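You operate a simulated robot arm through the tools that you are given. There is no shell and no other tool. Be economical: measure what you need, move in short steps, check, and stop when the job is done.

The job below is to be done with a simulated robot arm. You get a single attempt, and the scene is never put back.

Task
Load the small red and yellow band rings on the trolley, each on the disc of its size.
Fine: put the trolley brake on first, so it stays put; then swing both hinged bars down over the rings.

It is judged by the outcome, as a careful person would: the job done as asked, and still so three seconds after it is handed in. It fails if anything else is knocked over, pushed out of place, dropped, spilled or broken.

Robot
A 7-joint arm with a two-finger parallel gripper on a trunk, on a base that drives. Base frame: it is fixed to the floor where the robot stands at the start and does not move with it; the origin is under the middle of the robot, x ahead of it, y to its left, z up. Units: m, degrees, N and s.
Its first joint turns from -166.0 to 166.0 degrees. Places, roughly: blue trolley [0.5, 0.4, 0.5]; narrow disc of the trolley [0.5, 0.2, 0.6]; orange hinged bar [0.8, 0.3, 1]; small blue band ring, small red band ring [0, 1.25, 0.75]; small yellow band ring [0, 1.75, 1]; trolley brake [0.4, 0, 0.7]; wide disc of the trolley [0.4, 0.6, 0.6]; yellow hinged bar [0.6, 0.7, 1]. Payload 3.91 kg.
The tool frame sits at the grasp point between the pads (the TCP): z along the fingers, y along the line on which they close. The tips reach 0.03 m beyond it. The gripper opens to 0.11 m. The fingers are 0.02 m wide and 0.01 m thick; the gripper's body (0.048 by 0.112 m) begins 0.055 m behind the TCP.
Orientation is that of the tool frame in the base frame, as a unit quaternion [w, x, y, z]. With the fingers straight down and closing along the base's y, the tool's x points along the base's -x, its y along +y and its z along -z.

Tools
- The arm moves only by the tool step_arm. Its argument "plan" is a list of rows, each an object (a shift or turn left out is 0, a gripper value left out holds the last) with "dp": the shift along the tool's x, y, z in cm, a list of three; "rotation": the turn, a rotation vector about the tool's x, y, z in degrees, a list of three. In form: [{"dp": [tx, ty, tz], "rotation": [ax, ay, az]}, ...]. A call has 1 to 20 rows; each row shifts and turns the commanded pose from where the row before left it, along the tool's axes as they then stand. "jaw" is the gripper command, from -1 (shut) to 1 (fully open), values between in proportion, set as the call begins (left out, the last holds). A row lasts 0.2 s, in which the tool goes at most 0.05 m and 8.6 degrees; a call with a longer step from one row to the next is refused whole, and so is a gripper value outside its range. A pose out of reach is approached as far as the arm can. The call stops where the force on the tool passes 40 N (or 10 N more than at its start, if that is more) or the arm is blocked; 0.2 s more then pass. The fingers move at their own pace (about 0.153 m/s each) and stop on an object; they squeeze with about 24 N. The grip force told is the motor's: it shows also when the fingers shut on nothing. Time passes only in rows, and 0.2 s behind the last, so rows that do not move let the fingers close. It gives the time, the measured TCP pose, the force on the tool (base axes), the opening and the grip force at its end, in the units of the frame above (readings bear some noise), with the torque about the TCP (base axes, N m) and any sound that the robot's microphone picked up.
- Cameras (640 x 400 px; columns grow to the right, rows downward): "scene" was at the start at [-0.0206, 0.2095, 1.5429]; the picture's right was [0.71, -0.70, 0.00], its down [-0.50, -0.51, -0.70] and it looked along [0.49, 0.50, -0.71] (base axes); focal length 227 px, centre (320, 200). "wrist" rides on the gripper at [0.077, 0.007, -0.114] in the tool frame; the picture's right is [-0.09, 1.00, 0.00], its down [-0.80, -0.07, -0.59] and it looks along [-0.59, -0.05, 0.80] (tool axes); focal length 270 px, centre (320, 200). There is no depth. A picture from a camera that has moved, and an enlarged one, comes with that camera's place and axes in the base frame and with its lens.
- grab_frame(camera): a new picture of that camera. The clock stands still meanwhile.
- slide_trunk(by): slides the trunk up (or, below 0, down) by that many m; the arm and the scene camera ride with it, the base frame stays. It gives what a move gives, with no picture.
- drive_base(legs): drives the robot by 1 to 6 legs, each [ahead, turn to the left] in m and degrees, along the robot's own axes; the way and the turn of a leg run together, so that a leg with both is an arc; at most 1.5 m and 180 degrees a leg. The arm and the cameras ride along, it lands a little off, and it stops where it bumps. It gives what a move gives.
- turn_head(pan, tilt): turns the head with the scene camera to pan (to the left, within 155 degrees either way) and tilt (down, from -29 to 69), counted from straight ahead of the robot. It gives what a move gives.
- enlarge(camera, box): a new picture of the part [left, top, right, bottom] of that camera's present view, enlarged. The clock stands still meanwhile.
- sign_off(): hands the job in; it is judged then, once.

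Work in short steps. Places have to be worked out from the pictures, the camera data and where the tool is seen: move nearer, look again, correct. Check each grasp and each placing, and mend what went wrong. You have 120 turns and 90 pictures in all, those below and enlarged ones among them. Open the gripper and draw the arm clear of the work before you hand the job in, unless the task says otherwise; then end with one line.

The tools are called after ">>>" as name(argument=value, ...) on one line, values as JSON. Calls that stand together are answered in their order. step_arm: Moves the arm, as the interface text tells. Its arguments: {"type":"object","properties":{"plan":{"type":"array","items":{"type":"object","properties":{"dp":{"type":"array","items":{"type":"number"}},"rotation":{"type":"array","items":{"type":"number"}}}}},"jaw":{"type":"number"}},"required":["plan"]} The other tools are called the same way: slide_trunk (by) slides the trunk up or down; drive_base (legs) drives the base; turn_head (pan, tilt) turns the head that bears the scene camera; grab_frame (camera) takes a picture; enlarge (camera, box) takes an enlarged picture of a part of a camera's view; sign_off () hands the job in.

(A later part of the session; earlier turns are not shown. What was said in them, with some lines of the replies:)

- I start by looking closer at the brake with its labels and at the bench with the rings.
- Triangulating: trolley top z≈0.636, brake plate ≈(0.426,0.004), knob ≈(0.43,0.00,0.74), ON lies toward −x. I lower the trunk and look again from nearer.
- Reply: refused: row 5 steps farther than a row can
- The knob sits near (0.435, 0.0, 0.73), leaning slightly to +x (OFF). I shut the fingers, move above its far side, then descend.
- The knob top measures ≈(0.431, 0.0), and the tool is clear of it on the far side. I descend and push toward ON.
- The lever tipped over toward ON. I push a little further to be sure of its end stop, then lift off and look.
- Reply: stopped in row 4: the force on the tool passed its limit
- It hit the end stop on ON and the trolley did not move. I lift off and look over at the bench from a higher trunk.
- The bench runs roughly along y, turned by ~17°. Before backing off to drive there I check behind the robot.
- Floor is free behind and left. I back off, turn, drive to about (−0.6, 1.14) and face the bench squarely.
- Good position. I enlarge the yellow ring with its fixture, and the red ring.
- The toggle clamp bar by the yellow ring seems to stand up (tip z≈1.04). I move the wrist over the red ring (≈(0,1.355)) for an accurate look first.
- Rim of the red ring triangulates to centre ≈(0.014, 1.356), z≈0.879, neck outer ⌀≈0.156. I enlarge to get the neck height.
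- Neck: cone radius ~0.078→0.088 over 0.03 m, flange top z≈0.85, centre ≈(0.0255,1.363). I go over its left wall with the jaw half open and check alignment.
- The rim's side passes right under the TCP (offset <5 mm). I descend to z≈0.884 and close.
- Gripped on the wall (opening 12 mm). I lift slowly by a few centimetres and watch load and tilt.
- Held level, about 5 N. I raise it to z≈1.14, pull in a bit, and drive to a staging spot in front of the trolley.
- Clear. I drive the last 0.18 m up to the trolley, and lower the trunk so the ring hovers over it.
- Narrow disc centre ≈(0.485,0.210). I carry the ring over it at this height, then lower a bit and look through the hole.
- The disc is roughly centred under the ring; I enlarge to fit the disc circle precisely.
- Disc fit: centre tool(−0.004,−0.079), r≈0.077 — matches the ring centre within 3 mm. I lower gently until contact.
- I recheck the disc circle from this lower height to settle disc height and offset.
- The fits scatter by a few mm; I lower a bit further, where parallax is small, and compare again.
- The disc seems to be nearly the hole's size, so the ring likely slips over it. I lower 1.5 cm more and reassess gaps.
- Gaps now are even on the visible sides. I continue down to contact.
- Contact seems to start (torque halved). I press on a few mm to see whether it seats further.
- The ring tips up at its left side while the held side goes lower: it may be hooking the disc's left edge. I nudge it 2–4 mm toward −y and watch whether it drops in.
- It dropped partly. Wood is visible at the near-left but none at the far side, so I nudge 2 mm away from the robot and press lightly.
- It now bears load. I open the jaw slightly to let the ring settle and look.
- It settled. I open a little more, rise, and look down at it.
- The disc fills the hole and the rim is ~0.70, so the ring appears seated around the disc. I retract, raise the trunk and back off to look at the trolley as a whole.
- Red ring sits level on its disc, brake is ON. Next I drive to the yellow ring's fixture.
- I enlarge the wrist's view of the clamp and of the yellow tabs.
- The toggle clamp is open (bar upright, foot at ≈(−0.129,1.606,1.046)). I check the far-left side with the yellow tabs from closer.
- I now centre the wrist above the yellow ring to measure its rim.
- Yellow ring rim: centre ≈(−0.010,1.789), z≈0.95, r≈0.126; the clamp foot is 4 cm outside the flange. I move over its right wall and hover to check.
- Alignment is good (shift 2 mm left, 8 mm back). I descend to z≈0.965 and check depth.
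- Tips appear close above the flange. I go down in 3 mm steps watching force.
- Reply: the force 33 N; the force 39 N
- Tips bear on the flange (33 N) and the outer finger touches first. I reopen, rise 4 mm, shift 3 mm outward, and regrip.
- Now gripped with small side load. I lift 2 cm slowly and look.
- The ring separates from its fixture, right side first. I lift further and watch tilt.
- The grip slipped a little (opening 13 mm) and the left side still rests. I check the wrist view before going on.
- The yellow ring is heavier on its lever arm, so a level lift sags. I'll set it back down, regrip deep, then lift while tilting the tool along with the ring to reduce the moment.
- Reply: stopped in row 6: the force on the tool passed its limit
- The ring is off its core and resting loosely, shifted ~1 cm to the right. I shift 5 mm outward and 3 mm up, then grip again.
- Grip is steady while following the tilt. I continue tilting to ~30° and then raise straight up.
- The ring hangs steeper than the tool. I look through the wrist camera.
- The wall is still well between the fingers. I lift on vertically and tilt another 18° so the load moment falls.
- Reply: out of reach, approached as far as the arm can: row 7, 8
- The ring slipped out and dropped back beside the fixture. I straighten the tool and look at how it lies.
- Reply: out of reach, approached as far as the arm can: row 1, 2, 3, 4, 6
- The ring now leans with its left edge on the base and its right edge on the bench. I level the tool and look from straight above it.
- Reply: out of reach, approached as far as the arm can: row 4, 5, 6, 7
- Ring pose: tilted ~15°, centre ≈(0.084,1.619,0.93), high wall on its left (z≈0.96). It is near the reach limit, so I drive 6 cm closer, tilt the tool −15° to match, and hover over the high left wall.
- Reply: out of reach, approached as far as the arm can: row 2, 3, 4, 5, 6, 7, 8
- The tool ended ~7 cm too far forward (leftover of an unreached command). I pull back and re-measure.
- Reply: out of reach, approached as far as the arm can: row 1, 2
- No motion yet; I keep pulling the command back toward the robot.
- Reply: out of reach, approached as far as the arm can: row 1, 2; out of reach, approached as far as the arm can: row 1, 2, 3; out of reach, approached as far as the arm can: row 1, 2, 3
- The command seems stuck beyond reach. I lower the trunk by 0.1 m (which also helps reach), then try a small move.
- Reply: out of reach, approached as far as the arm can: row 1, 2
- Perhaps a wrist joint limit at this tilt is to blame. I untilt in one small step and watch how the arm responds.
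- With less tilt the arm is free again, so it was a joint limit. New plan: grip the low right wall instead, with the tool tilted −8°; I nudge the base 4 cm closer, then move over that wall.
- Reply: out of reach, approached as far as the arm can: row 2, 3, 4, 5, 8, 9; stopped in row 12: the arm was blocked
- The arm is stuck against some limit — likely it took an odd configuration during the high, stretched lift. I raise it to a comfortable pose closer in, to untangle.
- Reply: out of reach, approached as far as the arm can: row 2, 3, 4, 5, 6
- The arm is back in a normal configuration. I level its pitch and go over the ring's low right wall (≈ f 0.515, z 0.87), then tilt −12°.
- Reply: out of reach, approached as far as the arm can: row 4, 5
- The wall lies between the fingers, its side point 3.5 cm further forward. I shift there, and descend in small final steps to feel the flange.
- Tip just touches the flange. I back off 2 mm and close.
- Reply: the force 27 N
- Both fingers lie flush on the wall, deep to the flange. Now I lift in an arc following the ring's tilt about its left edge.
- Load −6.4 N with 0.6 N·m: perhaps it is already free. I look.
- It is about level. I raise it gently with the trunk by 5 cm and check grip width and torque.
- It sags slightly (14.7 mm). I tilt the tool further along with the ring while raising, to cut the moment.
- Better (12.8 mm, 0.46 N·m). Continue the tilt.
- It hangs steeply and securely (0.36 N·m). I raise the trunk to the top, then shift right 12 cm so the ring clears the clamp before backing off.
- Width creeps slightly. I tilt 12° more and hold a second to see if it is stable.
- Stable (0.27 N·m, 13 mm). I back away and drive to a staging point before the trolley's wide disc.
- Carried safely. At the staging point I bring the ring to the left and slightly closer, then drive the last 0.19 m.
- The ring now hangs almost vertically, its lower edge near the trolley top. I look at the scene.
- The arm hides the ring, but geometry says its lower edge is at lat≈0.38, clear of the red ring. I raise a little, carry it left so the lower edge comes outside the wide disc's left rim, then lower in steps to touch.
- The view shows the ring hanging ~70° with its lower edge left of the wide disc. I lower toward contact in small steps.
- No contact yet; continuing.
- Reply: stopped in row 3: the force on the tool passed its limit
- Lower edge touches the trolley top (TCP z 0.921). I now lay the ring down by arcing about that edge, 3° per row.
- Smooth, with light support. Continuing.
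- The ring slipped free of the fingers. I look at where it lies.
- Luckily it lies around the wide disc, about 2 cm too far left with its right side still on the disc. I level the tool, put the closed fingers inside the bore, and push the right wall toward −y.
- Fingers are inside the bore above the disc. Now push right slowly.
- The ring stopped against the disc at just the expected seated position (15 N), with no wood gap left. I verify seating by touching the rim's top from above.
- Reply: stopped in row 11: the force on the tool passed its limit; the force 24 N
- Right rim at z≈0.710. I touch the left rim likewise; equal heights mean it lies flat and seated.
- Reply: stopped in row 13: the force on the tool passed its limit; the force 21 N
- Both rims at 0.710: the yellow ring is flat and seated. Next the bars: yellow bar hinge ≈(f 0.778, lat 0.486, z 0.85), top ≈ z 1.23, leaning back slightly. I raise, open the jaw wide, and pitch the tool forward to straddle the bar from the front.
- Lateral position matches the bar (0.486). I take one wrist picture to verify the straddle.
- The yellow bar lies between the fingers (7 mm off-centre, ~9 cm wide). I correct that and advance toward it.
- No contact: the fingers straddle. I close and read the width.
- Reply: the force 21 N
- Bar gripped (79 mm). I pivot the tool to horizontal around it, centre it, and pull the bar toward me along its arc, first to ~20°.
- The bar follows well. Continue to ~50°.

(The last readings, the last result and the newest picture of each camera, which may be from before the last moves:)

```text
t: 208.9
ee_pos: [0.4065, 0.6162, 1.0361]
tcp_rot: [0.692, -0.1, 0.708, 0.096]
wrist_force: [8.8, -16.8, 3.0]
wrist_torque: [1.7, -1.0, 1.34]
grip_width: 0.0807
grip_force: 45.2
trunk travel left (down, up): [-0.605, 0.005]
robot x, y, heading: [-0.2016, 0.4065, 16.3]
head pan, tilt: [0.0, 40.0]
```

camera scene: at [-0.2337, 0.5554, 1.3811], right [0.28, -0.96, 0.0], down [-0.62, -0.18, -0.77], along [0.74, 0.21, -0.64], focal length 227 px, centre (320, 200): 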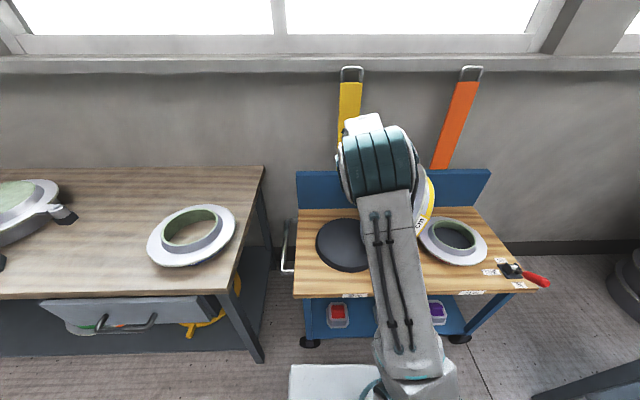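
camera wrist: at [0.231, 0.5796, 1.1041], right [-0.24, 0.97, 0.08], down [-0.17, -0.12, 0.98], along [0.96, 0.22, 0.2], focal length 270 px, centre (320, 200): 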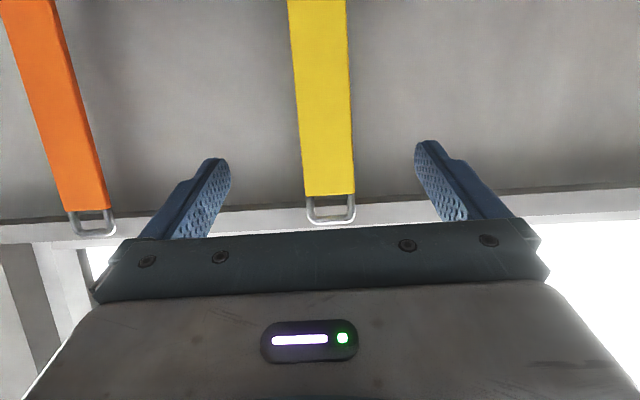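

At ~50°. I angle the tool upward a little and go on to ~66°, easing the side load.

>>> step_arm(plan=[{"dp": [0, -0.3, 0], "rotation": [0, -8, 0]}, {"dp": [0, 0, 0], "rotation": [0, -8, 0]}, {"dp": [1.27, 0, -1.45]}, {"dp": [1.27, 0, -1.45]}, {"dp": [1.45, 0, -1.3]}, {"dp": [1.45, 0, -1.3]}])

```text
t: 210.3
ee_pos: [0.366, 0.6042, 0.9697]
tcp_rot: [0.785, -0.086, 0.603, 0.111]
wrist_force: [-3.1, -16.8, 9.0]
wrist_torque: [1.06, -0.93, 1.78]
grip_width: 0.0807
grip_force: 45.1
trunk travel left (down, up): [-0.605, 0.005]
robot x, y, heading: [-0.1995, 0.4067, 16.2]
head pan, tilt: [0.0, 40.0]
```

At ~65°. I open the jaw; the bar may come to rest on the gripper, then I withdraw straight back with the base.

>>> step_arm(plan=[{"dp": [0, 0, 0]}, {"dp": [0, 0, 0]}, {"dp": [0, 0, 0]}], jaw=1)

```text
t: 211.2
ee_pos: [0.368, 0.6057, 0.9694]
tcp_rot: [0.785, -0.087, 0.604, 0.109]
wrist_force: [0.6, -0.5, -1.9]
wrist_torque: [0.08, -0.13, 0.06]
grip_width: 0.11
grip_force: 0.1
trunk travel left (down, up): [-0.605, 0.005]
robot x, y, heading: [-0.2001, 0.4018, 16.1]
head pan, tilt: [0.0, 40.0]
```

>>> step_arm(plan=[{"dp": [1.45, 0, -0.36]}, {"dp": [1.45, 0, -0.36]}, {"dp": [1.45, 0, -0.36]}, {"dp": [0, 0, 0]}])

>>> drive_base(legs=[[-0.3, 0]])

```text
t: 212.2
ee_pos: [0.365, 0.6064, 0.9249]
tcp_rot: [0.786, -0.088, 0.602, 0.111]
wrist_force: [-23.0, -7.2, 6.0]
wrist_torque: [0.1, 0.17, 0.46]
grip_width: 0.1102
grip_force: 0.1
trunk travel left (down, up): [-0.605, 0.005]
robot x, y, heading: [-0.1982, 0.4053, 16.0]
head pan, tilt: [0.0, 40.0]
```

```text
t: 214.2
ee_pos: [0.0787, 0.5236, 0.9235]
tcp_rot: [0.785, -0.088, 0.603, 0.111]
wrist_force: [0.5, 0.6, 0.1]
wrist_torque: [0.02, 0.03, 0.03]
grip_width: 0.11
grip_force: 0.1
trunk travel left (down, up): [-0.605, 0.005]
robot x, y, heading: [-0.4899, 0.3196, 16.5]
head pan, tilt: [0.0, 40.0]
```

Withdrawn. I raise, re-pitch the tool, and move to the orange bar's lateral position (≈0.07) before driving forward again.

>>> step_arm(plan=[{"dp": [-3.88, 0, 0.96]}, {"dp": [-3.88, 0, 0.96]}, {"dp": [-3.88, 0, 0.96]}, {"dp": [-3.88, 0, 0.96]}, {"dp": [-3.88, 0, 0.96]}, {"dp": [0, 0, 0], "rotation": [0, 8, 0]}, {"dp": [0, 0, 0], "rotation": [0, 8, 0]}, {"dp": [0, 0, 0], "rotation": [0, 8, 0]}, {"dp": [0, 0, 0], "rotation": [0, 8, 0]}, {"dp": [0, -4.1, 0], "rotation": [0, 8, 0]}, {"dp": [0, -4.1, 0]}, {"dp": [0, -4.1, 0]}, {"dp": [0, -4.1, 0]}, {"dp": [0, -4.1, 0]}, {"dp": [0, -4.1, 0]}, {"dp": [0, -4.1, 0]}, {"dp": [0, -4.1, 0]}, {"dp": [0, -4.1, 0]}, {"dp": [0, -4.1, 0]}, {"dp": [0, 0, 0]}])

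>>> drive_base(legs=[[0.3, 0]])

```text
t: 218.4
ee_pos: [0.1893, 0.1295, 1.1254]
tcp_rot: [0.531, -0.121, 0.835, 0.074]
wrist_force: [0.2, 0.6, -0.3]
wrist_torque: [0.02, 0.02, 0.0]
grip_width: 0.1102
grip_force: 0.0
trunk travel left (down, up): [-0.605, 0.005]
robot x, y, heading: [-0.4905, 0.3265, 16.5]
head pan, tilt: [0.0, 40.0]
```

```text
t: 220.4
ee_pos: [0.4761, 0.2135, 1.125]
tcp_rot: [0.531, -0.12, 0.836, 0.074]
wrist_force: [0.2, 0.6, -1.0]
wrist_torque: [0.02, -0.03, -0.02]
grip_width: 0.11
grip_force: 0.0
trunk travel left (down, up): [-0.605, 0.005]
robot x, y, heading: [-0.2018, 0.4081, 16.4]
head pan, tilt: [0.0, 40.0]
```

Lateral 0.072 as wanted. Advance to the orange bar, slowing at the end.

>>> step_arm(plan=[{"dp": [-1.8, 0, 3.69]}, {"dp": [-1.8, 0, 3.69]}, {"dp": [-1.8, 0, 3.69]}, {"dp": [-1.8, 0, 3.69]}, {"dp": [-1.8, 0, 3.69]}, {"dp": [-1.1, 0, 2.25]}, {"dp": [-1.1, 0, 2.25]}, {"dp": [-0.9, 0, 1.8]}, {"dp": [-0.6, 0, 1.2]}, {"dp": [0, 0, 0]}])

>>> step_arm(plan=[{"dp": [0, 0, 0]}, {"dp": [0, 0, 0]}, {"dp": [0, 0, 0]}], jaw=-1)

```text
t: 222.6
ee_pos: [0.7413, 0.2903, 1.1281]
tcp_rot: [0.53, -0.121, 0.836, 0.075]
wrist_force: [0.1, 0.2, -1.4]
wrist_torque: [0.01, -0.03, 0.0]
grip_width: 0.1101
grip_force: 0.0
out of reach, approached as far as the arm can: row 9
trunk travel left (down, up): [-0.605, 0.005]
robot x, y, heading: [-0.2013, 0.4087, 16.2]
head pan, tilt: [0.0, 40.0]
```

```text
t: 223.4
ee_pos: [0.7401, 0.2832, 1.1287]
tcp_rot: [0.532, -0.117, 0.836, 0.072]
wrist_force: [5.6, -25.1, 4.8]
wrist_torque: [-0.23, 0.71, -1.14]
grip_width: 0.0794
grip_force: 44.3
trunk travel left (down, up): [-0.605, 0.005]
robot x, y, heading: [-0.2033, 0.4067, 15.9]
head pan, tilt: [0.0, 40.0]
```

Gripped (79 mm). Same manoeuvre: recentre, make the tool horizontal, pull along the arc.

>>> step_arm(plan=[{"dp": [0, -0.6, 0]}, {"dp": [0, 0, 0], "rotation": [0, -8, 0]}, {"dp": [0, 0, 0], "rotation": [0, -8, 0]}, {"dp": [0, 0, 0], "rotation": [0, -8, 0]}, {"dp": [0, 0, -1.6]}, {"dp": [0, 0, -1.6]}, {"dp": [0, 0, -1.6]}, {"dp": [0.25, 0, -1.9]}, {"dp": [0.3, 0, -1.9]}, {"dp": [0.5, 0, -1.9]}, {"dp": [0.6, 0, -1.9]}])

>>> step_arm(plan=[{"dp": [0.7, 0, -1.8]}, {"dp": [0.9, 0, -1.76]}, {"dp": [1, 0, -1.7]}, {"dp": [1.07, 0, -1.62]}, {"dp": [1.2, 0, -1.52]}, {"dp": [1.3, 0, -1.47]}, {"dp": [1.05, 0, -1]}, {"dp": [1.05, 0, -1]}])

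```text
t: 225.8
ee_pos: [0.6241, 0.2447, 1.1098]
tcp_rot: [0.691, -0.099, 0.709, 0.098]
wrist_force: [16.0, -27.8, -11.4]
wrist_torque: [0.86, -0.2, -0.61]
grip_width: 0.0791
grip_force: 44.0
out of reach, approached as far as the arm can: row 1
trunk travel left (down, up): [-0.605, 0.005]
robot x, y, heading: [-0.1991, 0.4082, 15.8]
head pan, tilt: [0.0, 40.0]
```

```text
t: 227.6
ee_pos: [0.5055, 0.2069, 1.0306]
tcp_rot: [0.694, -0.098, 0.707, 0.096]
wrist_force: [15.7, -38.2, 0.3]
wrist_torque: [0.82, -1.08, -1.08]
grip_width: 0.0796
grip_force: 44.8
trunk travel left (down, up): [-0.605, 0.005]
robot x, y, heading: [-0.2022, 0.407, 16.0]
head pan, tilt: [0.0, 40.0]
```

Good, but the side load is 38 N; I relieve it by shifting −y, then continue to ~66° with the tool angled up.

>>> step_arm(plan=[{"dp": [0, -0.4, 0], "rotation": [0, -8, 0]}, {"dp": [0, -0.4, 0], "rotation": [0, -8, 0]}, {"dp": [1.27, 0, -1.45]}, {"dp": [1.27, 0, -1.45]}, {"dp": [1.45, 0, -1.3]}, {"dp": [1.45, 0, -1.3]}])

```text
t: 229.0
ee_pos: [0.4682, 0.2172, 0.9656]
tcp_rot: [0.783, -0.092, 0.603, 0.121]
wrist_force: [0.3, -0.2, -0.3]
wrist_torque: [0.01, -0.05, -0.04]
grip_width: 0.0
grip_force: 37.6
trunk travel left (down, up): [-0.605, 0.005]
robot x, y, heading: [-0.2028, 0.4044, 16.2]
head pan, tilt: [0.0, 40.0]
```

The bar slipped out near the end and should be tipping down. I back off, raise the arm, and use the last picture to check both bars.

>>> drive_base(legs=[[-0.3, 0]])

>>> step_arm(plan=[{"dp": [-3.88, 0, 0.96]}, {"dp": [-3.88, 0, 0.96]}, {"dp": [0, 0, 0], "rotation": [0, 8, 0]}, {"dp": [0, 0, 0], "rotation": [0, 8, 0]}, {"dp": [0, 0, 0], "rotation": [0, 8, 0]}, {"dp": [0, 0, 0], "rotation": [0, 8, 0]}, {"dp": [0, 0, 0], "rotation": [0, 8, 0]}, {"dp": [0, -4, 0], "rotation": [0, 8, 0]}, {"dp": [0, -4, 0], "rotation": [0, 8, 0]}, {"dp": [0, -4, 0], "rotation": [0, 8, 0]}, {"dp": [0, -4, 0]}, {"dp": [0, 0, 0]}])

>>> turn_head(pan=0, tilt=35)

```text
t: 230.2
ee_pos: [0.3858, 0.1863, 0.9639]
tcp_rot: [0.782, -0.091, 0.605, 0.117]
wrist_force: [1.5, -4.8, -1.4]
wrist_torque: [0.04, 0.07, -0.14]
grip_width: 0.0
grip_force: 38.3
trunk travel left (down, up): [-0.605, 0.005]
robot x, y, heading: [-0.2903, 0.3788, 15.6]
head pan, tilt: [0.0, 40.0]
stopped in leg 1: the force on the tool passed its limit (the readings are from after the stop); the commanded pose is now the measured one
```

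```text
t: 232.8
ee_pos: [0.4321, 0.0355, 1.0447]
tcp_rot: [0.342, -0.141, 0.928, 0.051]
wrist_force: [-0.5, 0.8, -0.2]
wrist_torque: [-0.02, -0.04, 0.0]
grip_width: 0.0
grip_force: 37.7
trunk travel left (down, up): [-0.605, 0.005]
robot x, y, heading: [-0.2907, 0.3821, 15.7]
head pan, tilt: [0.0, 40.0]
```

```text
t: 233.5
ee_pos: [0.4313, 0.0351, 1.044]
tcp_rot: [0.343, -0.14, 0.927, 0.052]
wrist_force: [-0.8, 0.2, -0.1]
wrist_torque: [0.01, 0.02, 0.02]
grip_width: 0.0001
grip_force: 37.5
trunk travel left (down, up): [-0.605, 0.005]
robot x, y, heading: [-0.2922, 0.3802, 15.7]
head pan, tilt: [0.0, 35.0]
```

Something held the fingers briefly (the handle loop, probably), now free. I lift high, tuck in, back off and turn so the head sees the whole trolley unobstructed for the last picture.

>>> step_arm(plan=[{"dp": [-2.57, 0, -3.06]}, {"dp": [-2.57, 0, -3.06]}, {"dp": [-2.57, 0, -3.06]}, {"dp": [-2.57, 0, -3.06]}, {"dp": [-2.57, 0, -3.06]}, {"dp": [0, 0, 0], "rotation": [0, 8, 0]}, {"dp": [0, 0, 0], "rotation": [0, 8, 0]}, {"dp": [0, 0, 0], "rotation": [0, 8, 0]}, {"dp": [0, 0, 0], "rotation": [0, 8, 0]}, {"dp": [0, 0, 0], "rotation": [0, 8, 0]}, {"dp": [4, 0, 0]}, {"dp": [4, 0, 0]}, {"dp": [4, 0, 0]}, {"dp": [3, 3, 0]}, {"dp": [0, 4, 0]}, {"dp": [0, 4, 0]}, {"dp": [0, 4, 0]}, {"dp": [0, 0, 0]}], jaw=-0.5)

>>> drive_base(legs=[[-0.15, 0], [0, 60]])

>>> turn_head(pan=-68, tilt=38)

```text
t: 237.3
ee_pos: [0.1829, 0.1752, 1.2229]
tcp_rot: [0.004, -0.15, 0.989, 0.0]
wrist_force: [-0.4, 0.9, 0.8]
wrist_torque: [-0.02, -0.02, 0.06]
grip_width: 0.0276
grip_force: 0.1
out of reach, approached as far as the arm can: row 7, 8, 9, 10
trunk travel left (down, up): [-0.605, 0.005]
robot x, y, heading: [-0.2912, 0.3806, 15.7]
head pan, tilt: [0.0, 35.0]
```

```text
t: 241.3
ee_pos: [-0.0238, 0.6517, 1.2239]
tcp_rot: [0.003, -0.627, 0.779, 0.002]
wrist_force: [0.5, 0.5, 0.3]
wrist_torque: [0.01, -0.01, 0.02]
grip_width: 0.0273
grip_force: 0.1
trunk travel left (down, up): [-0.605, 0.005]
robot x, y, heading: [-0.4343, 0.3394, 76.3]
head pan, tilt: [0.0, 35.0]
```

```text
t: 242.7
ee_pos: [-0.0233, 0.6523, 1.2228]
tcp_rot: [0.005, -0.628, 0.779, 0.002]
wrist_force: [0.7, 0.3, 0.0]
wrist_torque: [0.01, 0.0, 0.02]
grip_width: 0.0273
grip_force: 0.1
trunk travel left (down, up): [-0.605, 0.005]
robot x, y, heading: [-0.4326, 0.3424, 76.2]
head pan, tilt: [-68.0, 38.0]
```

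I shift the robot back 0.25 m and the arm further left so that nothing hides the trolley.

>>> drive_base(legs=[[-0.25, 0]])

>>> step_arm(plan=[{"dp": [0, 4, 0]}, {"dp": [0, 4, 0]}, {"dp": [0, 4, 0]}, {"dp": [0, 4, 0]}, {"dp": [0, 4, 0]}])

>>> grab_frame(camera="scene")

```text
t: 244.6
ee_pos: [-0.0828, 0.4108, 1.2234]
tcp_rot: [0.003, -0.628, 0.778, 0.002]
wrist_force: [-0.6, 0.6, -0.3]
wrist_torque: [0.05, -0.01, -0.01]
grip_width: 0.0276
grip_force: 0.1
trunk travel left (down, up): [-0.605, 0.005]
robot x, y, heading: [-0.4937, 0.0974, 76.3]
head pan, tilt: [-68.0, 38.0]
```

```text
t: 245.8
ee_pos: [-0.2797, 0.454, 1.2243]
tcp_rot: [0.005, -0.628, 0.778, 0.002]
wrist_force: [-1.1, 0.0, 0.8]
wrist_torque: [-0.02, -0.04, 0.02]
grip_width: 0.0276
grip_force: 0.0
trunk travel left (down, up): [-0.605, 0.005]
robot x, y, heading: [-0.4905, 0.0965, 76.4]
head pan, tilt: [-68.0, 38.0]
```

```text
0 pictures are left
camera scene: at [-0.5737, 0.075, 1.634], right [0.15, -0.99, 0.0], down [-0.61, -0.09, -0.79], along [0.78, 0.11, -0.61], focal length 227 px, centre (320, 200)
```

scene: 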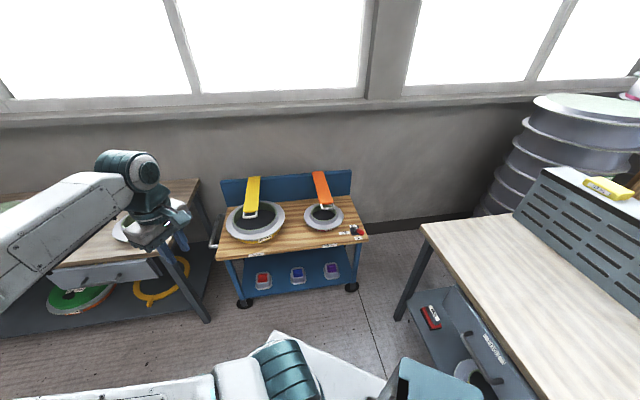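

Both bars are down over the rings. To be sure they rest fully, I return and press lightly on each with the closed fingers, by touch.

>>> drive_base(legs=[[0.25, 0], [0, -60.1], [0.22, 0]])

>>> slide_trunk(by=-0.2)

```text
t: 251.5
ee_pos: [0.1933, 0.3893, 1.2239]
tcp_rot: [0.005, -0.148, 0.989, 0.001]
wrist_force: [0.8, 1.0, 0.2]
wrist_torque: [0.02, 0.04, -0.02]
grip_width: 0.0275
grip_force: 0.1
trunk travel left (down, up): [-0.605, 0.005]
robot x, y, heading: [-0.2191, 0.4018, 15.3]
head pan, tilt: [-68.0, 38.0]
```

```text
t: 253.7
ee_pos: [0.194, 0.3885, 1.0226]
tcp_rot: [0.004, -0.149, 0.989, 0.002]
wrist_force: [-0.3, 0.0, -0.2]
wrist_torque: [0.0, -0.01, 0.0]
grip_width: 0.0275
grip_force: 0.0
trunk travel left (down, up): [-0.405, 0.205]
robot x, y, heading: [-0.222, 0.4033, 15.9]
head pan, tilt: [-68.0, 38.0]
```

>>> step_arm(plan=[{"dp": [-3.9, 2.8, 0]}, {"dp": [-3.9, 2.8, 0]}, {"dp": [-3.9, 2.8, 0]}, {"dp": [-3.9, 2.8, 0]}, {"dp": [-3.9, 2.8, 0]}, {"dp": [-3.9, 2.8, 0]}, {"dp": [0, 0, 4]}, {"dp": [0, 0, 4]}, {"dp": [0, 0, 2]}, {"dp": [0, 0, 1]}, {"dp": [0, 0, 1]}, {"dp": [0, 0, 1]}, {"dp": [0, 0, 1]}, {"dp": [0, 0, 1]}, {"dp": [0, 0, 1]}, {"dp": [0, 0, 1]}, {"dp": [0, 0, 1]}, {"dp": [0, 0, 1]}, {"dp": [0, 0, 0]}], jaw=-1)

```text
t: 257.1
ee_pos: [0.3689, 0.6185, 0.8665]
tcp_rot: [0.011, -0.149, 0.989, 0.002]
wrist_force: [-6.2, -0.5, 21.0]
wrist_torque: [-0.1, 0.43, -0.05]
grip_width: 0.0001
grip_force: 24.3
trunk travel left (down, up): [-0.405, 0.205]
robot x, y, heading: [-0.221, 0.4029, 15.8]
head pan, tilt: [-68.0, 38.0]
stopped in row 16: the force on the tool passed its limit (the readings are from after the stop); the commanded pose is now the measured one
```

Yellow bar is firm at z≈0.836 under 40 N: fully down. Same check on the orange bar.

>>> step_arm(plan=[{"dp": [0, 0, -4]}, {"dp": [0, 0, -4]}, {"dp": [0, -4.6, 0]}, {"dp": [0, -4.6, 0]}, {"dp": [0, -4.6, 0]}, {"dp": [0, -4.6, 0]}, {"dp": [0, -4.6, 0]}, {"dp": [0, -4.6, 0]}, {"dp": [0, -4.6, 0]}, {"dp": [0, -4.6, 0]}, {"dp": [0, -4.6, 0]}, {"dp": [0, 0, 4]}, {"dp": [0, 0, 2]}, {"dp": [0, 0, 1]}, {"dp": [0, 0, 1]}, {"dp": [0, 0, 1]}, {"dp": [0, 0, 1]}, {"dp": [0, 0, 1]}, {"dp": [0, 0, 0]}])

```text
t: 260.5
ee_pos: [0.4927, 0.2219, 0.8667]
tcp_rot: [0.016, -0.149, 0.989, -0.002]
wrist_force: [-5.9, 2.1, 16.6]
wrist_torque: [0.06, 0.39, -0.02]
grip_width: 0.0001
grip_force: 23.8
trunk travel left (down, up): [-0.405, 0.205]
robot x, y, heading: [-0.2195, 0.4048, 15.6]
head pan, tilt: [-68.0, 38.0]
stopped in row 16: the force on the tool passed its limit (the readings are from after the stop); the commanded pose is now the measured one
```

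Orange is firm at the same height. Both bars are fully down; I raise the arm, open the gripper, draw back and hand in.

>>> step_arm(plan=[{"dp": [0, 0, -4]}, {"dp": [0, 0, -4]}, {"dp": [0, 0, -4]}, {"dp": [0, 0, -4]}, {"dp": [4, 0, 0]}, {"dp": [4, 0, 0]}, {"dp": [4, 0, 0]}, {"dp": [4, 0, 0]}, {"dp": [0, 0, 0]}], jaw=1)

>>> drive_base(legs=[[-0.2, 0]])

>>> sign_off()

```text
t: 262.5
ee_pos: [0.3364, 0.1757, 1.0191]
tcp_rot: [0.015, -0.15, 0.989, -0.002]
wrist_force: [-0.4, -0.1, 0.9]
wrist_torque: [-0.03, 0.0, 0.02]
grip_width: 0.1098
grip_force: 0.1
trunk travel left (down, up): [-0.405, 0.205]
robot x, y, heading: [-0.2214, 0.3992, 15.5]
head pan, tilt: [-68.0, 38.0]
```

```text
t: 264.1
ee_pos: [0.1421, 0.1226, 1.019]
tcp_rot: [0.015, -0.149, 0.989, -0.003]
wrist_force: [-0.3, -0.2, 0.1]
wrist_torque: [-0.04, 0.01, -0.03]
grip_width: 0.11
grip_force: 0.0
trunk travel left (down, up): [-0.405, 0.205]
robot x, y, heading: [-0.4115, 0.3445, 15.3]
head pan, tilt: [-68.0, 38.0]
```

```text
The job is handed in.
```

The job is handed in: the brake was put on first, the red ring is on the narrow disc and the yellow on the wide one, and both bars are down over them, but the yellow ring slipped from the gripper twice on the way, once onto the bench beside its fixture and once onto the trolley.
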